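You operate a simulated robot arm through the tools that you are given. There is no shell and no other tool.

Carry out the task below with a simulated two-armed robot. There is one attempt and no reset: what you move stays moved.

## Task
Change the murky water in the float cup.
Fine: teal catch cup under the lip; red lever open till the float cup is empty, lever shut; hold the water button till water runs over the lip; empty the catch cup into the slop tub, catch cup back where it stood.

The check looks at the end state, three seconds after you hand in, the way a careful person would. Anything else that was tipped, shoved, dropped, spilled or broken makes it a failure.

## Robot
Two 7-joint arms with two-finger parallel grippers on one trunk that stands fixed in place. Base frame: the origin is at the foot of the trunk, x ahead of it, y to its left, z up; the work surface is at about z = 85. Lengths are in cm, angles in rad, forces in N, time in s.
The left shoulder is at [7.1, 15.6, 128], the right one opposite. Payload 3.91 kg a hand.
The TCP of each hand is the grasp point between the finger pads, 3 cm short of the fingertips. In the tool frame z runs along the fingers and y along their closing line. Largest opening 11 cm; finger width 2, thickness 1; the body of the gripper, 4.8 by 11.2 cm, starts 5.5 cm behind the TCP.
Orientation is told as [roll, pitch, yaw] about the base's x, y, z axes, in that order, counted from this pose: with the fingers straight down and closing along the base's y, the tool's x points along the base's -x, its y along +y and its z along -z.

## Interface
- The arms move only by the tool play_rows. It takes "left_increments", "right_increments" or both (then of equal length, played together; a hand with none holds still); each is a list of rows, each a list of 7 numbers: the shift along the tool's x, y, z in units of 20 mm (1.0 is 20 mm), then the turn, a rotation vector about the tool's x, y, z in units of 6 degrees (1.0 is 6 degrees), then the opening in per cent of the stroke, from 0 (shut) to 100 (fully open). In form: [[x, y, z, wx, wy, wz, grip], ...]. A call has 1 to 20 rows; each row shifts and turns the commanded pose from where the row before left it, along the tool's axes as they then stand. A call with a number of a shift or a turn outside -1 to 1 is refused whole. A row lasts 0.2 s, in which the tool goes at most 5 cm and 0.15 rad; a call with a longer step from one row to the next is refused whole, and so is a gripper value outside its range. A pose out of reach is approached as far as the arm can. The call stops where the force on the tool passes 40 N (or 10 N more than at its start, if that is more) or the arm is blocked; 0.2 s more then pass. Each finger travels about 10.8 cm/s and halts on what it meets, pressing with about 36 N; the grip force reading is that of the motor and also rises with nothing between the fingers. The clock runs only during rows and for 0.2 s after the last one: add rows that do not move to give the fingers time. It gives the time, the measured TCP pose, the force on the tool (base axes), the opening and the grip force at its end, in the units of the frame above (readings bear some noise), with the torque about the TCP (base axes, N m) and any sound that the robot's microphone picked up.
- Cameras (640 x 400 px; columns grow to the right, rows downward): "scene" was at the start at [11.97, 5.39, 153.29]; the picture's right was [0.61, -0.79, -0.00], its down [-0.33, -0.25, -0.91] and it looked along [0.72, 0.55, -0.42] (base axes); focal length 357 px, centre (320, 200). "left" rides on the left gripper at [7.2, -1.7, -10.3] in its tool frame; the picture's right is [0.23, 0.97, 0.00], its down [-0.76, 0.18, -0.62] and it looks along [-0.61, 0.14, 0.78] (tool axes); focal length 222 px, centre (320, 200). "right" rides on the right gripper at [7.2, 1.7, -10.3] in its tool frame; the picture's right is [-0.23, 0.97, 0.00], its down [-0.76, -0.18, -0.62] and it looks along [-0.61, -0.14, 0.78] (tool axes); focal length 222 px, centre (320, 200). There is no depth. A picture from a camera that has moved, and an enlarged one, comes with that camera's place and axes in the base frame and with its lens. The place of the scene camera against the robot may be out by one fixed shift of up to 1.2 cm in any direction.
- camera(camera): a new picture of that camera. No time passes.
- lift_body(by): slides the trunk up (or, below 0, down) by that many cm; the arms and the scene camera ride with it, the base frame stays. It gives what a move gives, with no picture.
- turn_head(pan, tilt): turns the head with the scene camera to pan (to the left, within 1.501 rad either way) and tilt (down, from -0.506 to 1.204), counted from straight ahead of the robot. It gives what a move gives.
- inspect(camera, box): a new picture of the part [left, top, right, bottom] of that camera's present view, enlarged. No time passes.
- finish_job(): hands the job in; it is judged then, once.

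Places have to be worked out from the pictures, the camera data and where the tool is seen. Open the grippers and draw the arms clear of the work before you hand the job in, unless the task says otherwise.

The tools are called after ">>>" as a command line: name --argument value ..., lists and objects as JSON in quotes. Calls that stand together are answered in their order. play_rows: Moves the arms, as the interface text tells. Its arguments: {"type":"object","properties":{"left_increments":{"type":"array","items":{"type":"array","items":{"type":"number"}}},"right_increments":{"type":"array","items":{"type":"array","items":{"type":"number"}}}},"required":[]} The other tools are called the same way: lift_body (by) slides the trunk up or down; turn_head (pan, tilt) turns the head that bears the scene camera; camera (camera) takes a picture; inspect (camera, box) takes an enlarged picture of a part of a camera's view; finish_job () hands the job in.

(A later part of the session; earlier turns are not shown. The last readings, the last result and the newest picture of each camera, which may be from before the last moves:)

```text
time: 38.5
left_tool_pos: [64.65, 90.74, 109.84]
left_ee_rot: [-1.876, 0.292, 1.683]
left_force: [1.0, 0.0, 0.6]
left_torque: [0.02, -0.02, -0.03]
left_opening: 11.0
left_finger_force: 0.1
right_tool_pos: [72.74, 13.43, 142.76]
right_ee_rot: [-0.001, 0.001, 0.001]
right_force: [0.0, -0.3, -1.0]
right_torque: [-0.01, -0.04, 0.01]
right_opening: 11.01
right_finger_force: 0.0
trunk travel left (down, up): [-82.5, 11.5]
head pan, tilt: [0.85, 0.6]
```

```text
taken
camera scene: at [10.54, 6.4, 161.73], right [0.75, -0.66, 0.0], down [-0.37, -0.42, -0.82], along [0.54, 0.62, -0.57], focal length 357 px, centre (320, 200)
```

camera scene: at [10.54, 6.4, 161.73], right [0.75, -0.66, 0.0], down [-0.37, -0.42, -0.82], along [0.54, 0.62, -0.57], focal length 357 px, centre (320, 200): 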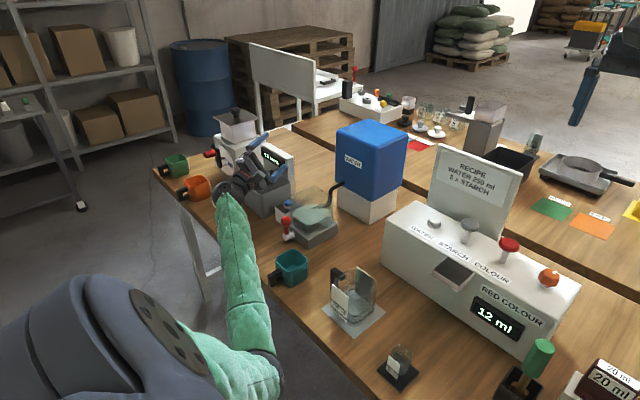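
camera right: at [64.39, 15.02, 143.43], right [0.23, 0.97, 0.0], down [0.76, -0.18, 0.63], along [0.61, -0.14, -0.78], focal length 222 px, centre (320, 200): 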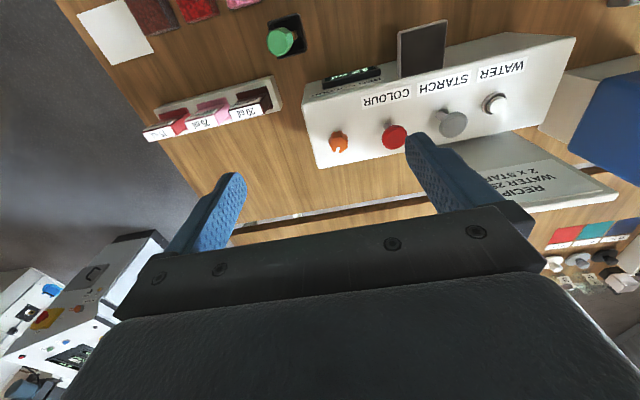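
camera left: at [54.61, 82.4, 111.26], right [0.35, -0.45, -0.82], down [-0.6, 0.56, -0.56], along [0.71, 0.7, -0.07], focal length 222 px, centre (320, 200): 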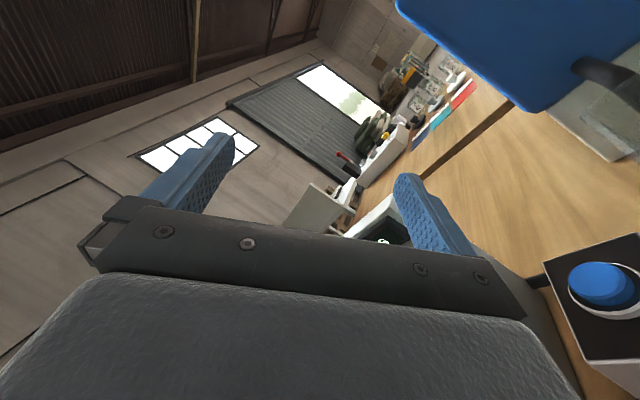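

With the trunk up 10 cm the full pour roll works cleanly. I roll back upright.

>>> play_rows --left_increments '[[0, 0, 0, -0.707, 0, 0.707, 100], [0, 0, 0, -0.707, 0, 0.707, 100], [0, 0, 0, -0.707, 0, 0.707, 100], [0, 0, 0, -0.707, 0, 0.707, 100], [0, 0, 0, -0.707, 0, 0.707, 100], [0, 0, 0, -0.707, 0, 0.707, 100], [0, 0, 0, -0.707, 0, 0.707, 100], [0, 0, 0, -0.707, 0, 0.707, 100], [0, 0, 0, -0.707, 0, 0.707, 100], [0, 0, 0, -0.707, 0, 0.707, 100], [0, 0, 0, -0.707, 0, 0.707, 100], [0, 0, 0, -0.707, 0, 0.707, 100], [0, 0, 0, -0.707, 0, 0.707, 100], [0, 0, 0, -0.707, 0, 0.707, 100], [0, 0, 0, -0.707, 0, 0.707, 100], [0, 0, 0, -0.707, 0, 0.707, 100], [0, 0, 0, -0.707, 0, 0.707, 100], [0, 0, 0, -0.707, 0, 0.707, 100], [0, 0, 0, -0.707, 0, 0.707, 100]]'

>>> camera --camera "left"

>>> camera --camera "scene"

>>> inspect --camera "scene" --box '[260, 190, 360, 290]'

```text
time: 42.5
left_tool_pos: [64.66, 90.92, 110.01]
left_ee_rot: [0.005, -0.785, 0.942]
left_force: [-0.1, 0.0, -0.5]
left_torque: [-0.01, -0.01, -0.01]
left_opening: 11.01
left_finger_force: 0.1
right_tool_pos: [72.68, 13.55, 142.68]
right_ee_rot: [-0.001, 0.0, 0.0]
right_force: [-0.3, -0.4, -0.3]
right_torque: [0.04, -0.03, 0.0]
right_opening: 11.0
right_finger_force: 0.0
trunk travel left (down, up): [-82.5, 11.5]
head pan, tilt: [0.85, 0.6]
```

```text
taken
camera left: at [58.78, 79.73, 112.08], right [-0.88, 0.44, -0.16], down [-0.09, 0.18, 0.98], along [0.46, 0.88, -0.12], focal length 222 px, centre (320, 200)
```

left: 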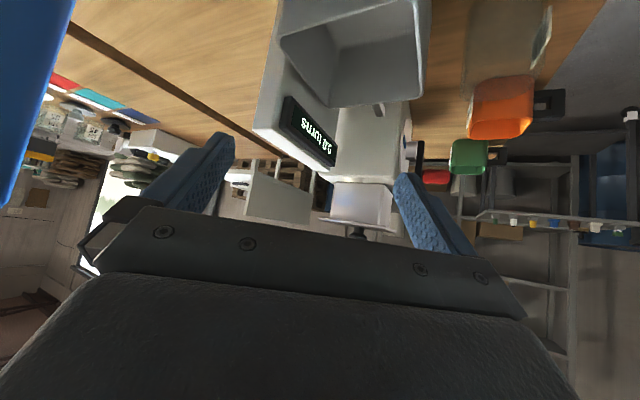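

```text
taken
camera scene: at [10.51, 6.43, 161.73], right [0.75, -0.66, 0.0], down [-0.37, -0.42, -0.82], along [0.54, 0.62, -0.57], focal length 357 px, centre (320, 200)
```

scene: 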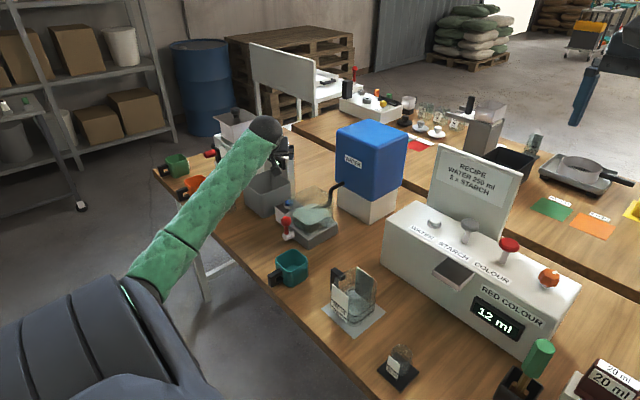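

```text
4.00 times, centred on (310, 240) of scene
camera zoom: at [10.51, 6.43, 161.73], right [0.75, -0.66, 0.0], down [-0.37, -0.42, -0.82], along [0.54, 0.62, -0.57], focal length 1427 px, centre (360, 40)
```

zoom: 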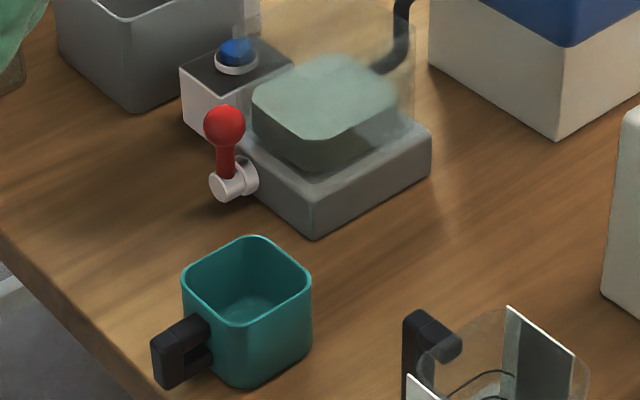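

All is undisturbed. I turn the hand to yaw 0 and move to a spot behind the teal cup's handle.

>>> play_rows --left_increments '[[0, 0, 0, 0.707, 0, 0.707, 100], [0, 0, 0, 0.707, 0, 0.707, 100], [0, 0, 0, 0.707, 0, 0.707, 100], [0, 0, 0, 0.707, 0, 0.707, 100], [0, 0, 0, 0.707, 0, 0.707, 100], [0, 0, 0, 0.707, 0, 0.707, 100], [0, 0, 0, 0.707, 0, 0.707, 100], [0, 0, 0, 0.707, 0, 0.707, 100], [0, 0, 0, 0.707, 0, 0.707, 100]]'

>>> play_rows --left_increments '[[1, -0.97, -0.455, 0, 0, 0, 100], [1, -0.97, -0.455, 0, 0, 0, 100], [1, -0.97, -0.455, 0, 0, 0, 100], [1, -0.97, -0.455, 0, 0, 0, 100], [1, -0.97, -0.455, 0, 0, 0, 100], [1, -0.97, -0.455, 0, 0, 0, 100], [1, -0.97, -0.455, 0, 0, 0, 100], [1, -0.97, -0.455, 0, 0, 0, 100], [1, -0.97, -0.455, 0, 0, 0, 100], [1, -0.97, -0.455, 0, 0, 0, 100], [1, -0.97, -0.455, 0, 0, 0, 100], [1, -0.97, -0.455, 0, 0, 0, 100], [1, -0.97, -0.455, 0, 0, 0, 100], [0, 0, 0, 0, 0, 0, 100]]'

>>> camera --camera "left"

>>> camera --camera "scene"

```text
time: 44.5
left_tool_pos: [64.57, 90.83, 109.76]
left_ee_rot: [0.0, -0.785, -0.002]
left_force: [0.0, -0.7, -0.1]
left_torque: [-0.01, 0.02, 0.0]
left_opening: 11.0
left_finger_force: 0.0
right_tool_pos: [72.74, 13.49, 142.66]
right_ee_rot: [-0.001, -0.001, 0.001]
right_force: [0.2, 0.6, -0.4]
right_torque: [-0.01, -0.02, 0.0]
right_opening: 10.99
right_finger_force: 0.0
trunk travel left (down, up): [-82.5, 11.5]
head pan, tilt: [0.85, 0.6]
```

```text
time: 47.5
left_tool_pos: [38.04, 65.57, 99.8]
left_ee_rot: [-0.001, -0.786, 0.001]
left_force: [0.7, 0.0, -0.9]
left_torque: [0.01, 0.02, 0.02]
left_opening: 10.98
left_finger_force: 0.1
right_tool_pos: [72.73, 13.63, 142.6]
right_ee_rot: [-0.001, 0.001, 0.001]
right_force: [0.2, -0.2, -0.3]
right_torque: [-0.02, -0.02, -0.01]
right_opening: 10.99
right_finger_force: 0.1
trunk travel left (down, up): [-82.5, 11.5]
head pan, tilt: [0.85, 0.6]
```

```text
taken
camera left: at [25.65, 63.92, 102.01], right [-0.16, 0.97, -0.16], down [0.1, 0.18, 0.98], along [0.98, 0.14, -0.12], focal length 222 px, centre (320, 200)
```

left: 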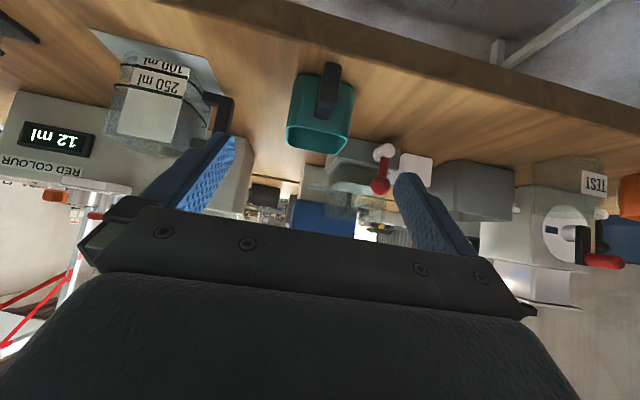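

```text
taken
camera scene: at [10.53, 6.47, 161.73], right [0.75, -0.66, 0.0], down [-0.37, -0.42, -0.82], along [0.54, 0.62, -0.57], focal length 357 px, centre (320, 200)
```

scene: 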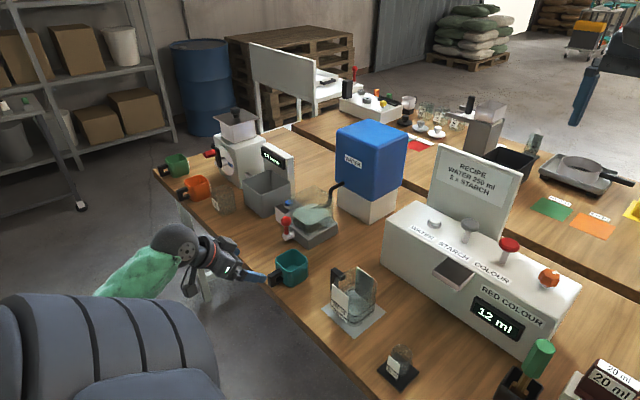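

>>> inspect --camera "left" --box '[260, 40, 400, 200]'

```text
2.50 times, centred on (330, 120) of left
camera zoom: at [25.65, 63.92, 102.01], right [-0.16, 0.97, -0.16], down [0.1, 0.18, 0.98], along [0.98, 0.14, -0.12], focal length 555 px, centre (295, 400)
```

zoom: 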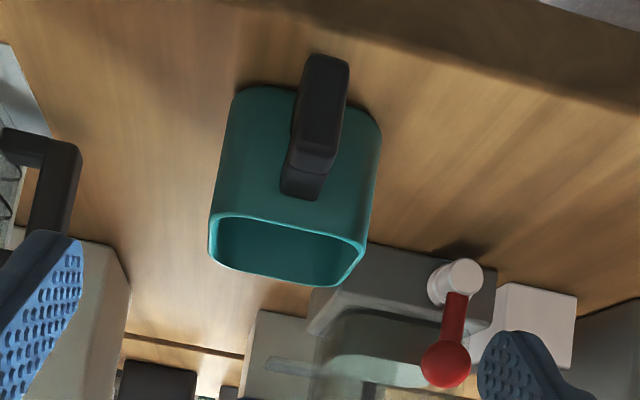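

Handle bar is at x≈44.6, y≈65.8, z 86.7–91. I lower the open fingers behind it and move forward around it.

>>> play_rows --left_increments '[[0.625, 0, 0.625, 0, 0, 0, 100], [0.625, 0, 0.625, 0, 0, 0, 100], [0.625, 0, 0.625, 0, 0, 0, 100], [0.625, 0, 0.625, 0, 0, 0, 100], [0.625, 0, 0.625, 0, 0, 0, 100], [0.625, 0, 0.625, 0, 0, 0, 100], [0, 0.1, 0, 0, 0, 0, 100]]'

>>> play_rows --left_increments '[[-0.62, 0, 0.62, 0, 0, 0, 100], [-0.62, 0, 0.62, 0, 0, 0, 100], [-0.62, 0, 0.62, 0, 0, 0, 100], [-0.62, 0, 0.62, 0, 0, 0, 100], [0, 0, 0, 0, 0, 0, 100]]'

>>> camera --camera "left"

>>> inspect --camera "scene" --box '[210, 210, 350, 310]'

```text
time: 49.1
left_tool_pos: [37.8, 65.76, 89.27]
left_ee_rot: [-0.001, -0.785, 0.003]
left_force: [1.4, 0.1, -0.4]
left_torque: [0.0, -0.02, -0.02]
left_opening: 10.99
left_finger_force: 0.0
right_tool_pos: [72.69, 13.53, 142.75]
right_ee_rot: [0.001, 0.0, -0.001]
right_force: [0.3, 0.5, -0.7]
right_torque: [0.0, -0.05, 0.01]
right_opening: 10.98
right_finger_force: 0.2
trunk travel left (down, up): [-82.5, 11.5]
head pan, tilt: [0.85, 0.6]
```

```text
time: 50.3
left_tool_pos: [44.92, 65.81, 89.17]
left_ee_rot: [0.002, -0.786, -0.002]
left_force: [0.3, 0.7, -0.3]
left_torque: [0.0, -0.04, -0.04]
left_opening: 10.98
left_finger_force: 0.0
right_tool_pos: [72.57, 13.54, 142.77]
right_ee_rot: [0.001, 0.0, -0.001]
right_force: [0.5, -0.2, 0.5]
right_torque: [0.03, -0.02, 0.01]
right_opening: 11.02
right_finger_force: 0.1
trunk travel left (down, up): [-82.5, 11.5]
head pan, tilt: [0.85, 0.6]
```

```text
taken
camera left: at [32.61, 64.02, 91.49], right [-0.16, 0.97, -0.16], down [0.1, 0.18, 0.98], along [0.98, 0.14, -0.12], focal length 222 px, centre (320, 200)
```

left: 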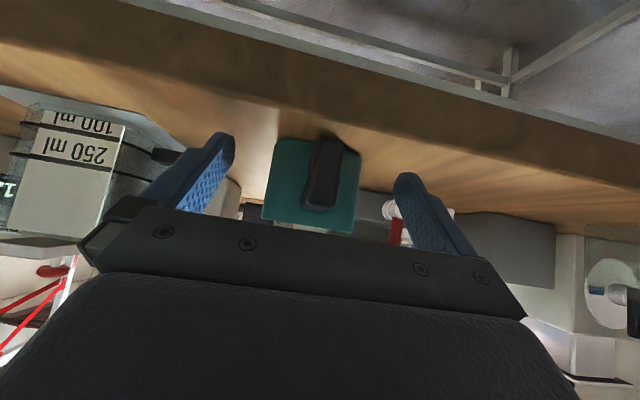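

```text
4.00 times, centred on (280, 260) of scene
camera zoom: at [10.4, 6.4, 161.74], right [0.75, -0.66, 0.0], down [-0.37, -0.42, -0.83], along [0.54, 0.62, -0.56], focal length 1427 px, centre (480, -40)
```

zoom: 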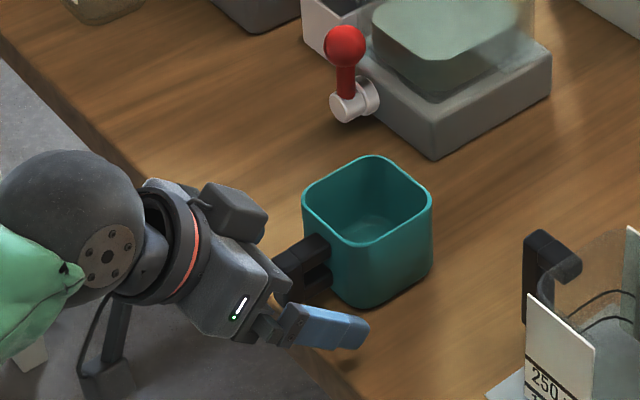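

Fingers straddle the handle; I close the gripper.

>>> play_rows --left_increments '[[0, 0, 0, 0, 0, 0, 40], [0, 0, 0, 0, 0, 0, 25], [0, 0, 0, 0, 0, 0, 15], [0, 0, 0, 0, 0, 0, 5], [0, 0, 0, 0, 0, 0, 0], [0, 0, 0, 0, 0, 0, 0], [0, 0, 0, 0, 0, 0, 0]]'

>>> inspect --camera "scene" --box '[210, 210, 350, 310]'

```text
time: 51.9
left_tool_pos: [44.81, 65.66, 89.26]
left_ee_rot: [0.0, -0.787, 0.002]
left_force: [1.1, 1.4, 2.0]
left_torque: [-0.08, -0.16, 0.1]
left_opening: 1.75
left_finger_force: 36.1
right_tool_pos: [72.65, 13.55, 142.69]
right_ee_rot: [-0.001, 0.0, -0.001]
right_force: [-0.5, -0.2, 0.8]
right_torque: [0.04, 0.01, 0.0]
right_opening: 11.0
right_finger_force: 0.1
trunk travel left (down, up): [-82.5, 11.5]
head pan, tilt: [0.85, 0.6]
```

```text
4.00 times, centred on (280, 260) of scene
camera zoom: at [10.46, 6.42, 161.74], right [0.75, -0.66, 0.0], down [-0.37, -0.42, -0.82], along [0.54, 0.62, -0.57], focal length 1427 px, centre (480, -40)
```

zoom: 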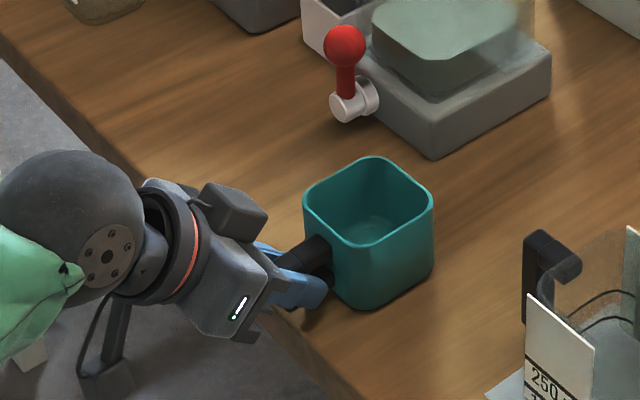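

Gripped firmly on the handle (1.75 cm). I lift 0.8 cm and slide the cup toward the spot under the lip, stopping short to check.

>>> play_rows --left_increments '[[-0.283, 0, -0.283, 0, 0, 0, 0], [0, 0, 0, 0, 0, 0, 0], [-0.6, 0.02, 0.6, 0, 0, 0, 0], [-0.6, 0.02, 0.6, 0, 0, 0, 0], [-0.6, 0.02, 0.6, 0, 0, 0, 0], [-0.6, 0.02, 0.6, 0, 0, 0, 0], [-0.6, 0.02, 0.6, 0, 0, 0, 0], [0, 0, 0, 0, 0, 0, 0]]'

>>> camera --camera "scene"

>>> inspect --camera "scene" --box '[230, 180, 370, 280]'

>>> camera --camera "left"

```text
time: 53.7
left_tool_pos: [53.53, 65.85, 90.13]
left_ee_rot: [-0.001, -0.785, 0.001]
left_force: [-0.9, -0.7, -1.3]
left_torque: [0.02, 0.05, 0.0]
left_opening: 1.71
left_finger_force: 36.5
right_tool_pos: [72.59, 13.43, 142.77]
right_ee_rot: [0.001, 0.0, 0.0]
right_force: [0.5, -0.6, -0.2]
right_torque: [0.03, -0.01, -0.01]
right_opening: 11.01
right_finger_force: 0.0
trunk travel left (down, up): [-82.5, 11.5]
head pan, tilt: [0.85, 0.6]
```

```text
taken
camera scene: at [10.42, 6.43, 161.74], right [0.75, -0.66, 0.0], down [-0.37, -0.42, -0.82], along [0.54, 0.62, -0.57], focal length 357 px, centre (320, 200)
```

scene: 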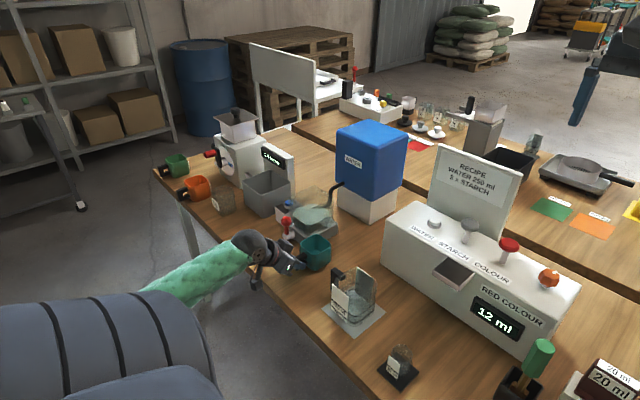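

```text
4.00 times, centred on (300, 230) of scene
camera zoom: at [10.42, 6.43, 161.74], right [0.75, -0.66, 0.0], down [-0.37, -0.42, -0.82], along [0.54, 0.62, -0.57], focal length 1427 px, centre (400, 80)
```

zoom: 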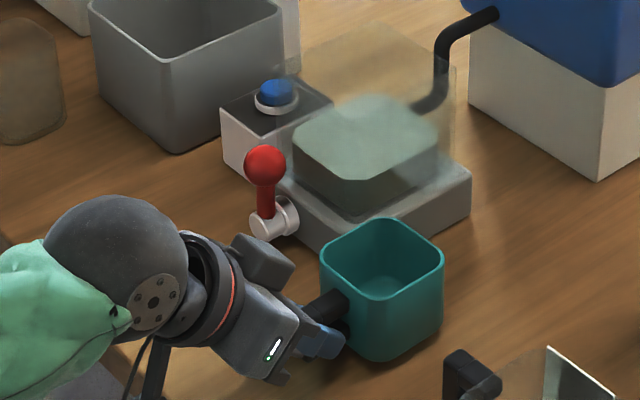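

```text
taken
camera left: at [41.22, 64.08, 92.26], right [-0.16, 0.97, -0.16], down [0.1, 0.18, 0.98], along [0.98, 0.14, -0.12], focal length 222 px, centre (320, 200)
```

left: 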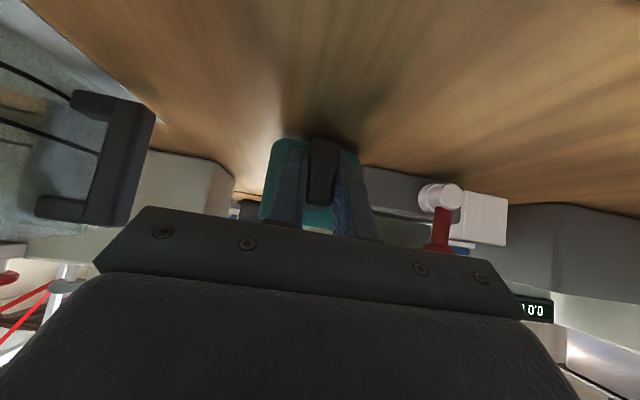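

Path is clear; I continue forward the last 7.9 cm, still lifted.

>>> play_rows --left_increments '[[-0.56, 0, 0.56, 0, 0, 0, 0], [-0.56, 0, 0.56, 0, 0, 0, 0], [-0.56, 0, 0.56, 0, 0, 0, 0], [-0.56, 0, 0.56, 0, 0, 0, 0], [-0.56, 0, 0.56, 0, 0, 0, 0], [0, 0, 0, 0, 0, 0, 0]]'

>>> inspect --camera "scene" --box '[240, 170, 380, 270]'

>>> camera --camera "left"

```text
time: 55.1
left_tool_pos: [61.49, 65.94, 89.85]
left_ee_rot: [0.001, -0.785, -0.001]
left_force: [0.4, 0.0, -0.9]
left_torque: [0.01, 0.03, 0.03]
left_opening: 1.72
left_finger_force: 36.0
right_tool_pos: [72.67, 13.49, 142.85]
right_ee_rot: [0.0, 0.001, 0.001]
right_force: [-0.3, 0.1, -0.3]
right_torque: [0.01, -0.01, 0.0]
right_opening: 10.97
right_finger_force: 0.2
trunk travel left (down, up): [-82.5, 11.5]
head pan, tilt: [0.85, 0.6]
```

```text
4.00 times, centred on (310, 220) of scene
camera zoom: at [10.44, 6.43, 161.74], right [0.75, -0.66, 0.0], down [-0.37, -0.42, -0.82], along [0.54, 0.62, -0.57], focal length 1427 px, centre (360, 120)
```

zoom: 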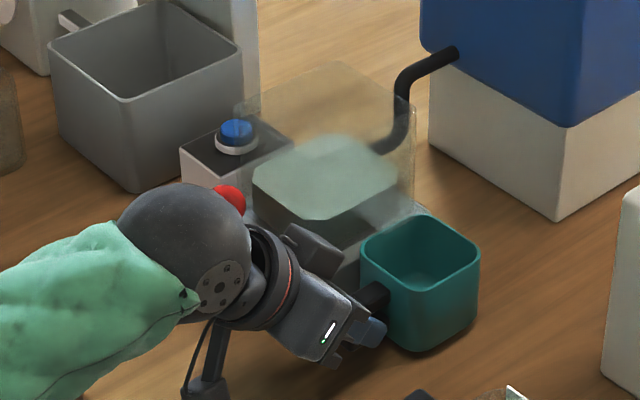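

```text
taken
camera left: at [49.11, 64.2, 92.17], right [-0.16, 0.97, -0.16], down [0.1, 0.18, 0.98], along [0.98, 0.14, -0.12], focal length 222 px, centre (320, 200)
```

left: 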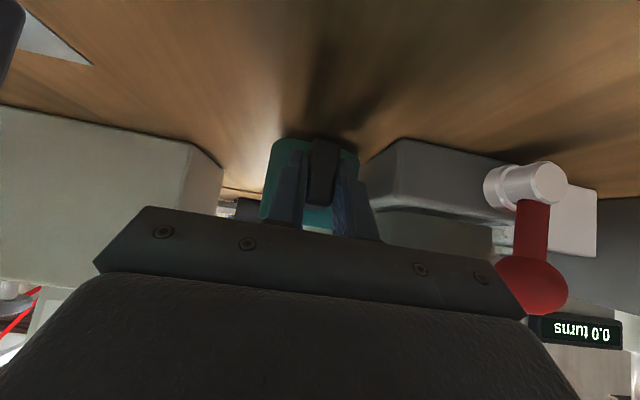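

The cup rim sits where the lip tip should be above it. I lower the cup onto the table and open the fingers just a little.

>>> play_rows --left_increments '[[0.12, 0, 0.12, 0, 0, 0, 0], [0.12, 0, 0.12, 0, 0, 0, 0], [0.05, 0, 0.05, 0, 0, 0, 0], [0, 0, 0, 0, 0, 0, 0]]'

>>> play_rows --left_increments '[[0, 0, 0, 0, 0, 0, 18], [0, 0, 0, 0, 0, 0, 22], [0, 0, 0, 0, 0, 0, 28], [0, 0, 0, 0, 0, 0, 35], [0, 0, 0, 0, 0, 0, 35]]'

>>> inspect --camera "scene" --box '[240, 170, 380, 270]'

>>> inspect --camera "left" --box '[240, 100, 440, 240]'

```text
time: 56.1
left_tool_pos: [61.33, 65.92, 89.32]
left_ee_rot: [0.0, -0.785, 0.001]
left_force: [0.3, 0.2, -1.1]
left_torque: [0.01, 0.04, 0.01]
left_opening: 1.74
left_finger_force: 36.0
right_tool_pos: [72.69, 13.61, 142.69]
right_ee_rot: [-0.001, 0.001, -0.001]
right_force: [0.3, -0.4, 0.4]
right_torque: [-0.02, -0.01, 0.01]
right_opening: 10.99
right_finger_force: 0.2
trunk travel left (down, up): [-82.5, 11.5]
head pan, tilt: [0.85, 0.6]
```

```text
time: 57.3
left_tool_pos: [61.38, 65.96, 89.37]
left_ee_rot: [0.0, -0.786, 0.001]
left_force: [0.1, -1.3, -1.0]
left_torque: [0.05, -0.01, 0.02]
left_opening: 3.86
left_finger_force: 0.1
right_tool_pos: [72.69, 13.3, 142.81]
right_ee_rot: [0.001, 0.001, -0.002]
right_force: [-0.1, -0.6, 0.2]
right_torque: [0.0, -0.02, 0.01]
right_opening: 11.01
right_finger_force: 0.0
trunk travel left (down, up): [-82.5, 11.5]
head pan, tilt: [0.85, 0.6]
```

```text
4.00 times, centred on (310, 220) of scene
camera zoom: at [10.47, 6.43, 161.73], right [0.75, -0.66, 0.0], down [-0.37, -0.42, -0.82], along [0.54, 0.62, -0.57], focal length 1427 px, centre (360, 120)
```

zoom: 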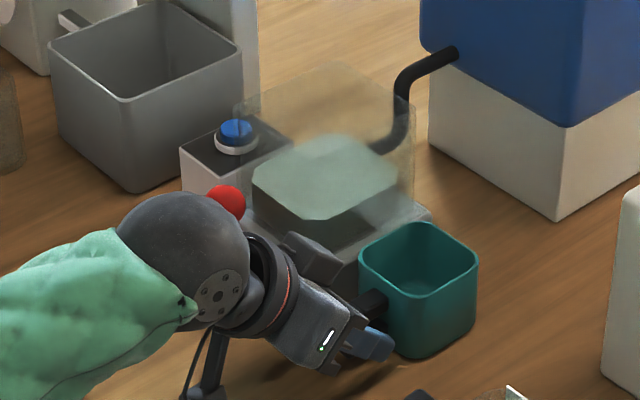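

```text
2.86 times, centred on (340, 170) of left
camera zoom: at [49.01, 64.23, 91.53], right [-0.16, 0.97, -0.16], down [0.1, 0.18, 0.98], along [0.98, 0.14, -0.12], focal length 635 px, centre (263, 286)
```

zoom: 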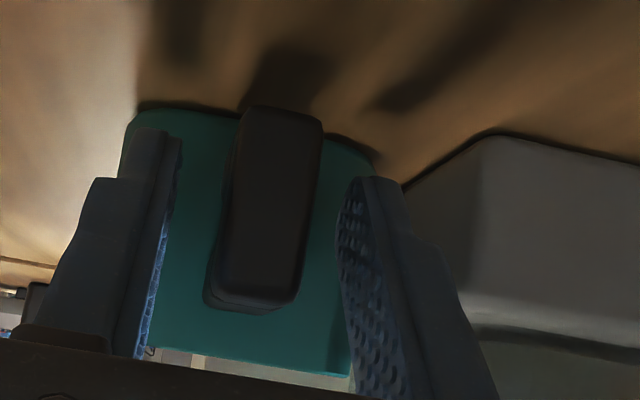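

Released. I retreat straight back and then rise to look from above at the cup under the lip.

>>> play_rows --left_increments '[[0.5, 0, -0.5, 0, 0, 0, 35], [0.6, 0, -0.6, 0, 0, 0, 35], [0.6, 0, -0.6, 0, 0, 0, 35], [0.6, 0, -0.6, 0, 0, 0, 35], [0.6, 0, -0.6, 0, 0, 0, 35], [0.6, 0, -0.6, 0, 0, 0, 35], [0.6, 0, -0.6, 0, 0, 0, 35], [-0.7, 0, -0.7, 0, 0, 0, 35], [-0.7, 0, -0.7, 0, 0, 0, 35], [-0.7, 0, -0.7, 0, 0, 0, 35], [-0.7, 0, -0.7, 0, 0, 0, 35], [-0.7, 0, -0.7, 0, 0, 0, 35], [-0.7, 0, -0.7, 0, 0, 0, 35], [-0.7, 0, -0.7, 0, 0, 0, 35], [-0.7, 0, -0.7, 0, 0, 0, 35], [-0.7, 0, -0.7, 0, 0, 0, 35], [-0.7, 0, -0.7, 0, 0, 0, 35]]'

>>> camera --camera "left"

>>> inspect --camera "scene" --box '[260, 170, 380, 260]'

```text
time: 60.9
left_tool_pos: [49.8, 66.14, 109.11]
left_ee_rot: [0.001, -0.785, -0.001]
left_force: [-0.4, 0.2, 0.4]
left_torque: [0.0, 0.01, -0.03]
left_opening: 3.86
left_finger_force: 0.0
right_tool_pos: [72.76, 13.54, 142.76]
right_ee_rot: [0.0, 0.0, 0.0]
right_force: [0.1, -0.1, -0.1]
right_torque: [-0.01, -0.01, -0.02]
right_opening: 11.01
right_finger_force: 0.0
trunk travel left (down, up): [-82.5, 11.5]
head pan, tilt: [0.85, 0.6]
```

```text
taken
camera left: at [37.37, 64.23, 111.27], right [-0.16, 0.97, -0.16], down [0.1, 0.18, 0.98], along [0.98, 0.14, -0.12], focal length 222 px, centre (320, 200)
```

left: 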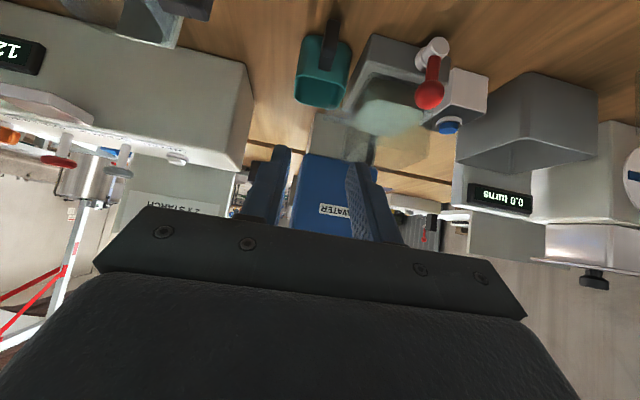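

```text
4.44 times, centred on (320, 215) of scene
camera zoom: at [10.48, 6.42, 161.73], right [0.75, -0.66, 0.0], down [-0.37, -0.42, -0.82], along [0.54, 0.62, -0.57], focal length 1586 px, centre (320, 133)
```

zoom: 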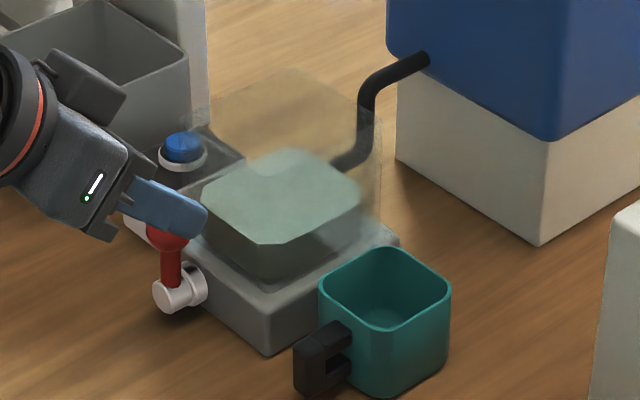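

I level the hand to look straight down onto the cup and lip.

>>> play_rows --left_increments '[[-0.7, 0, -0.7, 0, 0, 0, 35], [-0.7, 0, -0.7, 0, 0, 0, 35], [-0.7, 0, -0.7, 0, 0, 0, 35], [-0.7, 0, -0.7, 0, 0, 0, 35], [-0.7, 0, -0.7, 0, 0, 0, 35], [0, 0, 0, 0, 1, 0, 35], [0, 0, 0, 0, 1, 0, 35], [0, 0, 0, 0, 1, 0, 35], [0, 0, 0, 0, 1, 0, 35], [0, 0, 0, 0, 1, 0, 35], [0, 0, 0, 0, 1, 0, 35], [0, 0, 0, 0, 1, 0, 35], [0, 0, 0, 0, 0.5, 0, 35], [-1, 0, 0, 0, 0, 0, 35], [-1, 0, 0, 0, 0, 0, 35], [-1, 0, 0, 0, 0, 0, 35], [-1, 0, 0, 0, 0, 0, 35], [-1, 0, 0, 0, 0, 0, 35], [0, 0, 0, 0, 0, 0, 35]]'

>>> camera --camera "left"

>>> inspect --camera "left" --box '[270, 60, 430, 180]'

```text
time: 64.9
left_tool_pos: [59.9, 65.9, 118.8]
left_ee_rot: [0.001, -0.001, 0.003]
left_force: [-0.4, 0.3, 0.7]
left_torque: [0.0, -0.01, 0.01]
left_opening: 3.87
left_finger_force: 0.1
right_tool_pos: [72.67, 13.59, 142.65]
right_ee_rot: [0.001, 0.0, -0.003]
right_force: [0.2, 0.8, 0.1]
right_torque: [-0.01, -0.04, 0.04]
right_opening: 10.99
right_finger_force: 0.0
trunk travel left (down, up): [-82.5, 11.5]
head pan, tilt: [0.85, 0.6]
```

```text
taken
camera left: at [52.65, 64.13, 129.24], right [-0.23, 0.97, 0.0], down [0.76, 0.18, 0.62], along [0.61, 0.14, -0.78], focal length 222 px, centre (320, 200)
```

left: 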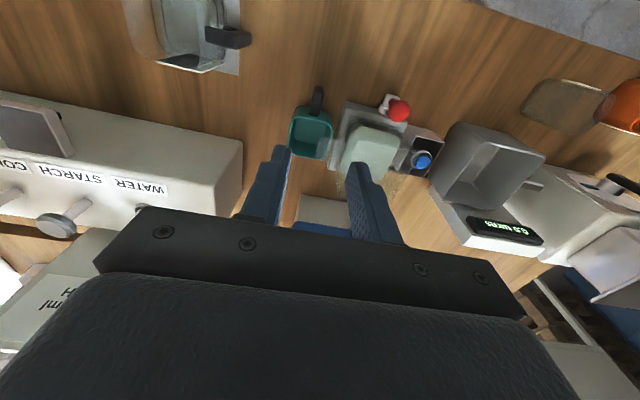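

```text
3.33 times, centred on (350, 120) of left
camera zoom: at [52.65, 64.13, 129.24], right [-0.23, 0.97, 0.0], down [0.76, 0.18, 0.62], along [0.61, 0.14, -0.78], focal length 740 px, centre (220, 467)
```

zoom: 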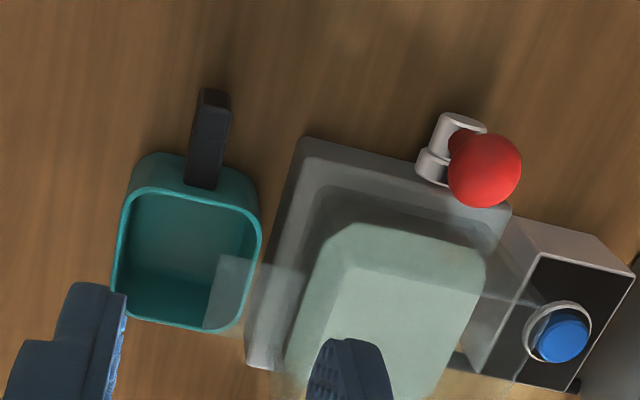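

The lip tongue hangs well inside the cup's opening (tip ≈ (68.7, 67.5), cup rim x 65–72.8, y 62.3–69.6). Next the lever: I move above its ball for a precise look.

>>> play_rows --left_increments '[[-0.03, 0.94, 0.9, 0, 0, 0, 50], [-0.03, 0.94, 0.9, 0, 0, 0, 50], [-0.03, 0.94, 0.9, 0, 0, 0, 50], [-0.03, 0.94, 0.9, 0, 0, 0, 50], [-0.03, 0.94, 0.9, 0, 0, 0, 50], [-0.03, 0.94, 0.9, 0, 0, 0, 50], [0, 0, 0, 0, 0, 0, 50]]'

>>> camera --camera "left"

>>> inspect --camera "left" --box '[240, 40, 440, 190]'

>>> inspect --camera "scene" --box '[240, 150, 380, 260]'

```text
time: 66.5
left_tool_pos: [60.08, 77.28, 108.31]
left_ee_rot: [-0.001, -0.001, 0.001]
left_force: [-0.6, -0.3, -0.5]
left_torque: [0.01, 0.01, 0.0]
left_opening: 5.47
left_finger_force: 0.2
right_tool_pos: [72.67, 13.42, 142.84]
right_ee_rot: [0.001, 0.002, -0.001]
right_force: [-0.3, -0.4, 0.3]
right_torque: [0.03, 0.0, 0.01]
right_opening: 11.02
right_finger_force: 0.1
trunk travel left (down, up): [-82.5, 11.5]
head pan, tilt: [0.85, 0.6]
```

```text
taken
camera left: at [52.98, 75.55, 118.56], right [-0.23, 0.97, 0.0], down [0.76, 0.18, 0.62], along [0.61, 0.14, -0.78], focal length 222 px, centre (320, 200)
```

left: 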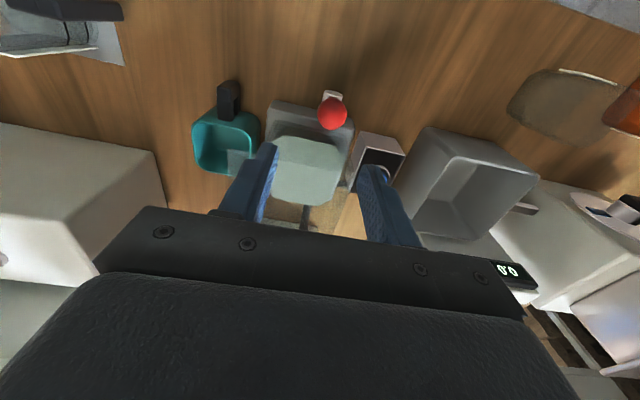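

```text
2.67 times, centred on (340, 115) of left
camera zoom: at [52.98, 75.55, 118.56], right [-0.23, 0.97, 0.0], down [0.76, 0.18, 0.62], along [0.61, 0.14, -0.78], focal length 592 px, centre (267, 427)
```

zoom: 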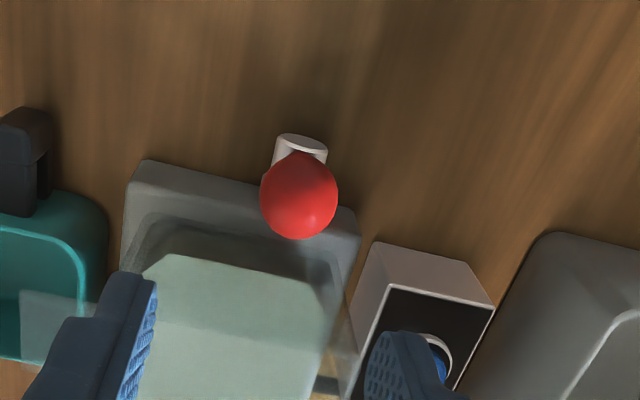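

```text
3.64 times, centred on (310, 205) of scene
camera zoom: at [10.45, 6.37, 161.74], right [0.75, -0.66, 0.0], down [-0.37, -0.42, -0.83], along [0.54, 0.62, -0.56], focal length 1297 px, centre (356, 182)
```

zoom: 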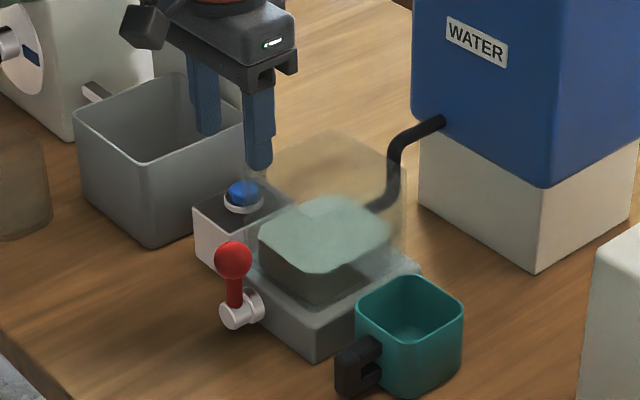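

Ball centre triangulates to about (60.4, 78.6, 93.5), 3.2 cm across. I lower the open fingers around it in two steps.

>>> play_rows --left_increments '[[-0.15, 0.65, 0, 0, 0, 0, 52], [0, 0, 0.8, 0, 0, 0, 52], [0, 0, 0.8, 0, 0, 0, 52], [0, 0, 0.8, 0, 0, 0, 52], [0, 0, 0.8, 0, 0, 0, 52], [0, 0, 0.8, 0, 0, 0, 52], [0, 0, 0, 0, 0, 0, 52]]'

>>> camera --camera "left"

>>> inspect --camera "scene" --box '[250, 160, 350, 240]'

```text
time: 68.1
left_tool_pos: [60.48, 78.58, 100.2]
left_ee_rot: [-0.001, 0.001, 0.003]
left_force: [0.5, -1.5, -0.2]
left_torque: [0.01, -0.03, 0.03]
left_opening: 5.71
left_finger_force: 0.0
right_tool_pos: [72.7, 13.54, 142.64]
right_ee_rot: [-0.001, 0.0, -0.001]
right_force: [1.2, 0.4, 0.3]
right_torque: [-0.02, 0.02, -0.01]
right_opening: 10.99
right_finger_force: 0.1
trunk travel left (down, up): [-82.5, 11.5]
head pan, tilt: [0.85, 0.6]
```

```text
taken
camera left: at [53.29, 76.82, 110.52], right [-0.23, 0.97, 0.0], down [0.76, 0.18, 0.62], along [0.61, 0.14, -0.78], focal length 222 px, centre (320, 200)
```

left: 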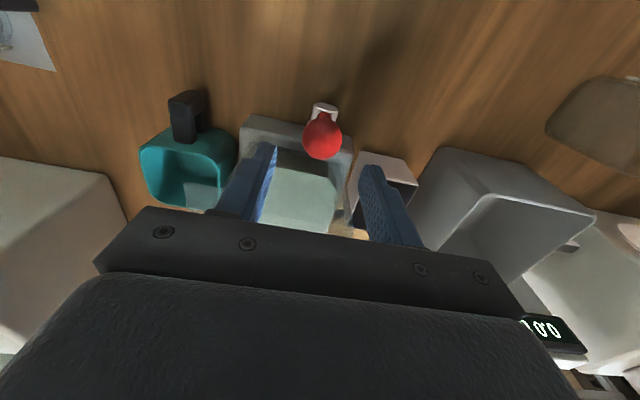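

```text
5.00 times, centred on (300, 200) of scene
camera zoom: at [10.47, 6.43, 161.73], right [0.75, -0.66, 0.0], down [-0.37, -0.42, -0.82], along [0.54, 0.62, -0.57], focal length 1784 px, centre (420, 200)
```

zoom: 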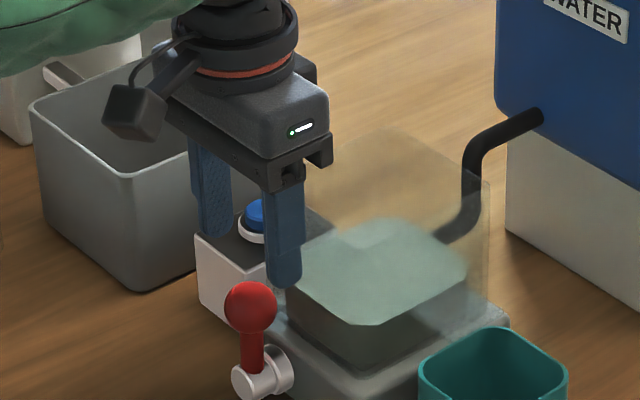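

Alignment is good; I shift 0.4 cm toward −x and lower the fingers around the ball.

>>> play_rows --left_increments '[[0.2, 0, 0, 0, 0, 0, 52], [0, 0, 0.8, 0, 0, 0, 52], [0, 0, 0.8, 0, 0, 0, 52], [0, 0, 0.8, 0, 0, 0, 52], [0, 0, 0.7, 0, 0, 0, 52], [0, 0, 0, 0, 0, 0, 52]]'

>>> camera --camera "left"

>>> inspect --camera "scene" --box '[250, 160, 350, 240]'

```text
time: 69.5
left_tool_pos: [60.19, 78.67, 93.88]
left_ee_rot: [0.0, -0.001, 0.0]
left_force: [0.5, -0.2, 0.3]
left_torque: [0.02, 0.02, -0.02]
left_opening: 5.72
left_finger_force: 0.0
right_tool_pos: [72.65, 13.53, 142.92]
right_ee_rot: [0.0, 0.001, 0.001]
right_force: [0.4, 0.1, 0.0]
right_torque: [0.01, -0.02, -0.03]
right_opening: 10.97
right_finger_force: 0.0
trunk travel left (down, up): [-82.5, 11.5]
head pan, tilt: [0.85, 0.6]
```

```text
taken
camera left: at [52.96, 76.86, 104.25], right [-0.23, 0.97, 0.0], down [0.76, 0.18, 0.62], along [0.61, 0.14, -0.78], focal length 222 px, centre (320, 200)
```

left: 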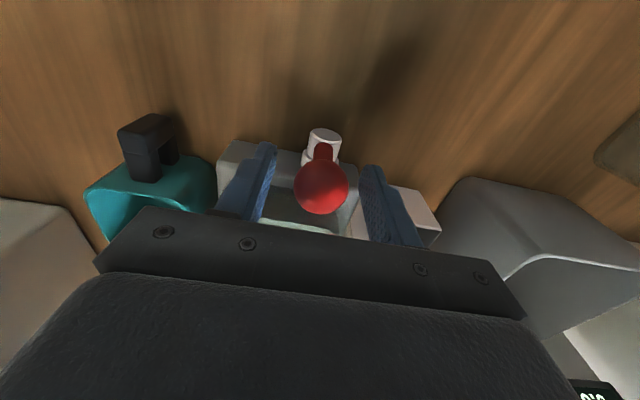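

```text
5.00 times, centred on (300, 200) of scene
camera zoom: at [10.47, 6.42, 161.73], right [0.75, -0.66, 0.0], down [-0.37, -0.42, -0.82], along [0.54, 0.62, -0.57], focal length 1784 px, centre (420, 200)
```

zoom: 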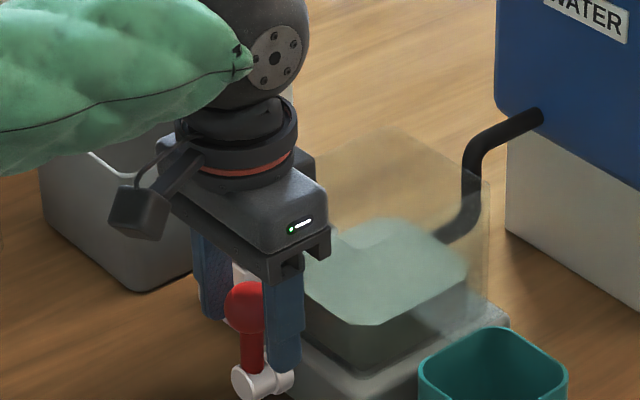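

The ball is centred between the fingers. I close to a loose cage (about 3.5 cm) and push gently toward −y first, watching force.

>>> play_rows --left_increments '[[0, 0, 0, 0, 0, 0, 40], [0, 0, 0, 0, 0, 0, 33], [0, 0, 0, 0, 0, 0, 33], [0, -0.2, 0, 0, 0, 0, 33], [0, -0.2, 0, 0, 0, 0, 33], [0, 0, 0, 0, 0, 0, 33]]'

>>> inspect --camera "scene" --box '[250, 160, 350, 240]'

>>> camera --camera "left"

```text
time: 70.9
left_tool_pos: [60.03, 77.8, 94.04]
left_ee_rot: [0.001, -0.001, 0.0]
left_force: [0.0, 0.6, 0.4]
left_torque: [-0.02, -0.01, -0.02]
left_opening: 3.64
left_finger_force: 0.2
right_tool_pos: [72.67, 13.55, 142.72]
right_ee_rot: [0.002, 0.0, 0.0]
right_force: [0.0, -0.8, 0.8]
right_torque: [0.02, 0.0, 0.0]
right_opening: 11.01
right_finger_force: 0.1
trunk travel left (down, up): [-82.5, 11.5]
head pan, tilt: [0.85, 0.6]
```

```text
5.00 times, centred on (300, 200) of scene
camera zoom: at [10.48, 6.45, 161.73], right [0.75, -0.66, 0.0], down [-0.37, -0.42, -0.82], along [0.54, 0.62, -0.57], focal length 1784 px, centre (420, 200)
```

zoom: 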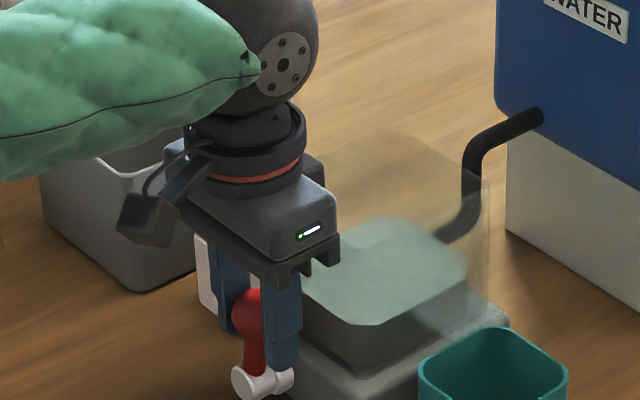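

```text
taken
camera left: at [52.94, 76.02, 104.23], right [-0.23, 0.97, 0.0], down [0.76, 0.18, 0.62], along [0.61, 0.14, -0.78], focal length 222 px, centre (320, 200)
```

left: 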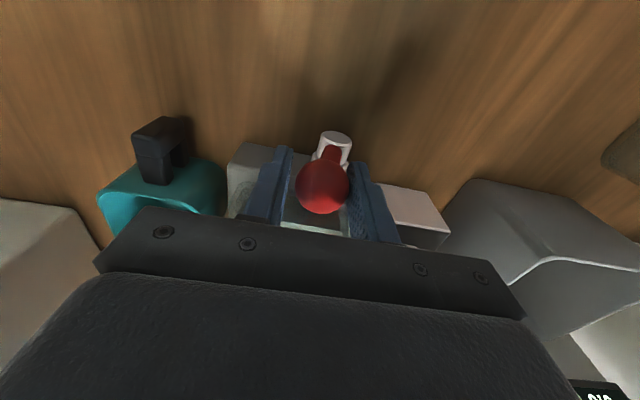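

The lever yields freely toward −y. I follow its arc further and watch the water.

>>> play_rows --left_increments '[[0, -0.34, 0.08, 0, 0, 0, 33], [0, -0.34, 0.12, 0, 0, 0, 33], [0, -0.34, 0.16, 0, 0, 0, 33], [0, -0.34, 0.2, 0, 0, 0, 33], [0, 0, 0, 0, 0, 0, 33]]'

>>> inspect --camera "scene" --box '[260, 160, 380, 250]'

>>> camera --camera "left"

```text
time: 71.8
left_tool_pos: [60.26, 75.67, 93.5]
left_ee_rot: [0.006, -0.006, 0.004]
left_force: [-8.8, 0.9, 10.1]
left_torque: [-0.13, -0.12, 0.05]
left_opening: 3.79
left_finger_force: 1.4
right_tool_pos: [72.59, 13.46, 142.84]
right_ee_rot: [0.001, -0.002, 0.002]
right_force: [-0.7, 0.3, 0.5]
right_torque: [0.0, -0.01, 0.01]
right_opening: 10.97
right_finger_force: 0.1
trunk travel left (down, up): [-82.5, 11.5]
head pan, tilt: [0.85, 0.6]
stopped in row 4 (left hand): the force on the tool passed its limit at 44 N (the readings are from after the stop); the commanded pose is now the measured one
```

```text
4.44 times, centred on (320, 205) of scene
camera zoom: at [10.36, 6.35, 161.74], right [0.75, -0.66, 0.0], down [-0.37, -0.42, -0.83], along [0.54, 0.62, -0.56], focal length 1586 px, centre (320, 178)
```

zoom: 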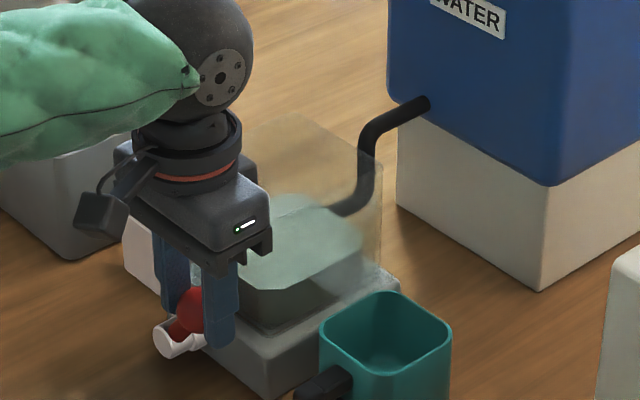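

```text
taken
camera left: at [53.0, 73.79, 103.87], right [-0.23, 0.97, 0.0], down [0.76, 0.18, 0.63], along [0.61, 0.15, -0.78], focal length 222 px, centre (320, 200)
```

left: 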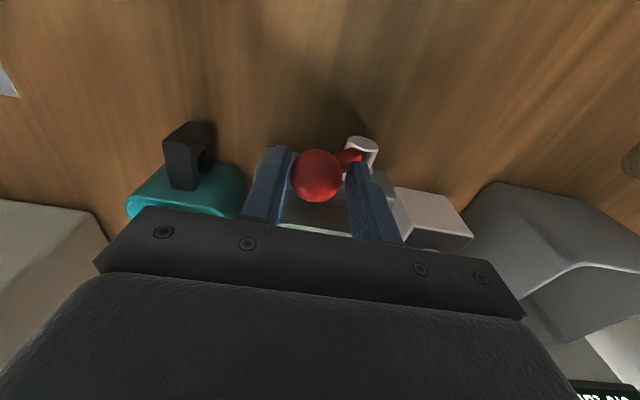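

The +y fingertip rode onto the stem near the hub. I raise 1.2 cm and continue toward −y, then lower again.

>>> play_rows --left_increments '[[0, 0, -0.3, 0, 0, 0, 36], [0, 0, -0.3, 0, 0, 0, 36], [0, -0.3, 0, 0, 0, 0, 36], [0, -0.3, 0, 0, 0, 0, 36], [0, -0.3, 0, 0, 0, 0, 36], [0, 0, 0, 0, 0, 0, 36]]'

>>> inspect --camera "scene" --box '[260, 160, 380, 250]'

>>> camera --camera "left"

```text
time: 73.2
left_tool_pos: [60.24, 73.87, 94.49]
left_ee_rot: [0.004, -0.005, 0.005]
left_force: [0.6, 0.4, 0.9]
left_torque: [-0.01, 0.01, -0.02]
left_opening: 3.98
left_finger_force: 0.1
right_tool_pos: [72.74, 13.55, 142.75]
right_ee_rot: [0.0, -0.001, 0.0]
right_force: [0.0, 0.3, 1.0]
right_torque: [0.02, 0.04, -0.02]
right_opening: 11.01
right_finger_force: 0.0
trunk travel left (down, up): [-82.5, 11.5]
head pan, tilt: [0.85, 0.6]
```

```text
4.44 times, centred on (320, 205) of scene
camera zoom: at [10.5, 6.46, 161.73], right [0.75, -0.66, 0.0], down [-0.37, -0.42, -0.82], along [0.54, 0.62, -0.57], focal length 1586 px, centre (320, 178)
```

zoom: 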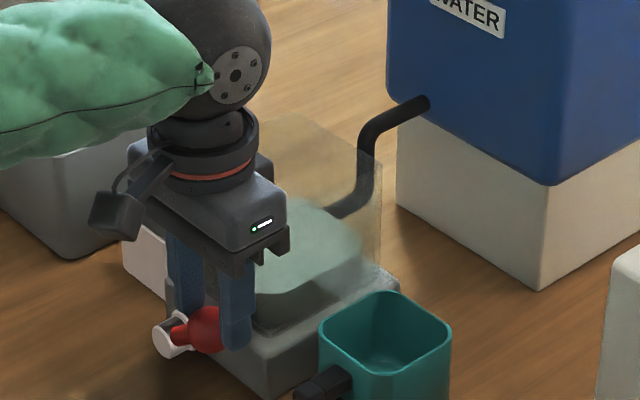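

```text
taken
camera left: at [53.07, 72.08, 104.81], right [-0.23, 0.97, 0.0], down [0.76, 0.18, 0.63], along [0.61, 0.15, -0.78], focal length 222 px, centre (320, 200)
```

left: 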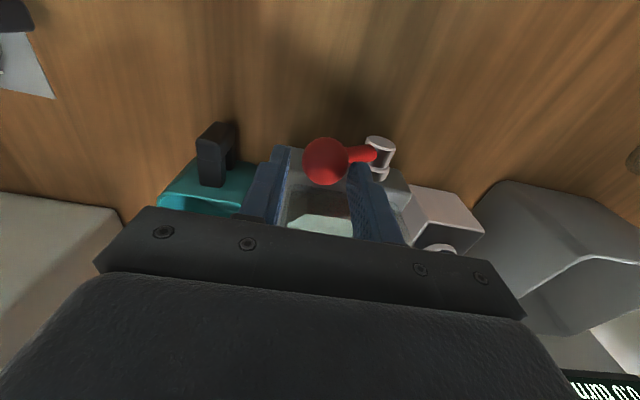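

The lever is now well over. I wait a second and check whether water drains into the catch cup.

>>> play_rows --left_increments '[[0, 0, 0, 0, 0, 0, 36], [0, 0, 0, 0, 0, 0, 36], [0, 0, 0, 0, 0, 0, 36], [0, 0, 0, 0, 0, 0, 36]]'

>>> inspect --camera "scene" --box '[280, 170, 380, 250]'

>>> inspect --camera "left" --box '[140, 110, 420, 250]'

```text
time: 74.2
left_tool_pos: [60.28, 73.81, 94.49]
left_ee_rot: [0.003, -0.006, 0.003]
left_force: [-0.2, -0.1, 0.2]
left_torque: [-0.01, 0.03, -0.01]
left_opening: 3.96
left_finger_force: 0.0
right_tool_pos: [72.78, 13.53, 142.79]
right_ee_rot: [-0.001, -0.002, -0.001]
right_force: [-0.1, 0.3, 0.7]
right_torque: [-0.02, -0.01, 0.0]
right_opening: 10.99
right_finger_force: 0.1
trunk travel left (down, up): [-82.5, 11.5]
head pan, tilt: [0.85, 0.6]
```

```text
5.00 times, centred on (330, 210) of scene
camera zoom: at [10.48, 6.43, 161.73], right [0.75, -0.66, 0.0], down [-0.37, -0.42, -0.82], along [0.54, 0.62, -0.57], focal length 1784 px, centre (270, 150)
```

zoom: 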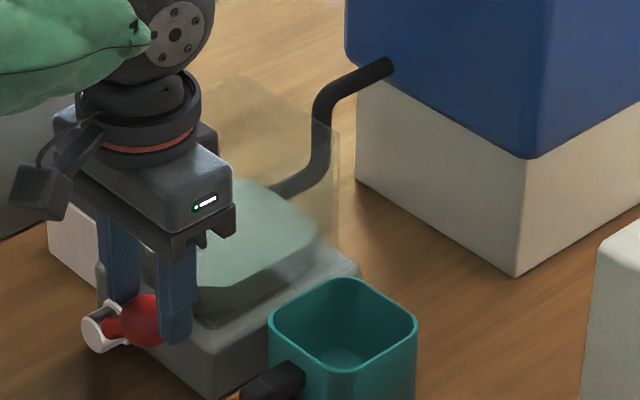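

```text
2.29 times, centred on (280, 180) of left
camera zoom: at [53.06, 72.08, 104.83], right [-0.23, 0.97, 0.0], down [0.76, 0.18, 0.63], along [0.61, 0.15, -0.78], focal length 508 px, centre (411, 246)
```

zoom: 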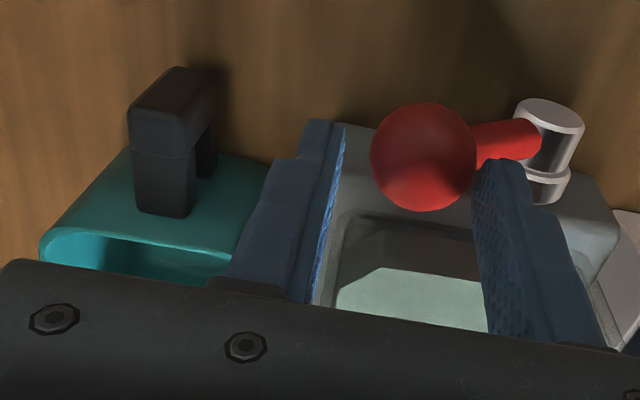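

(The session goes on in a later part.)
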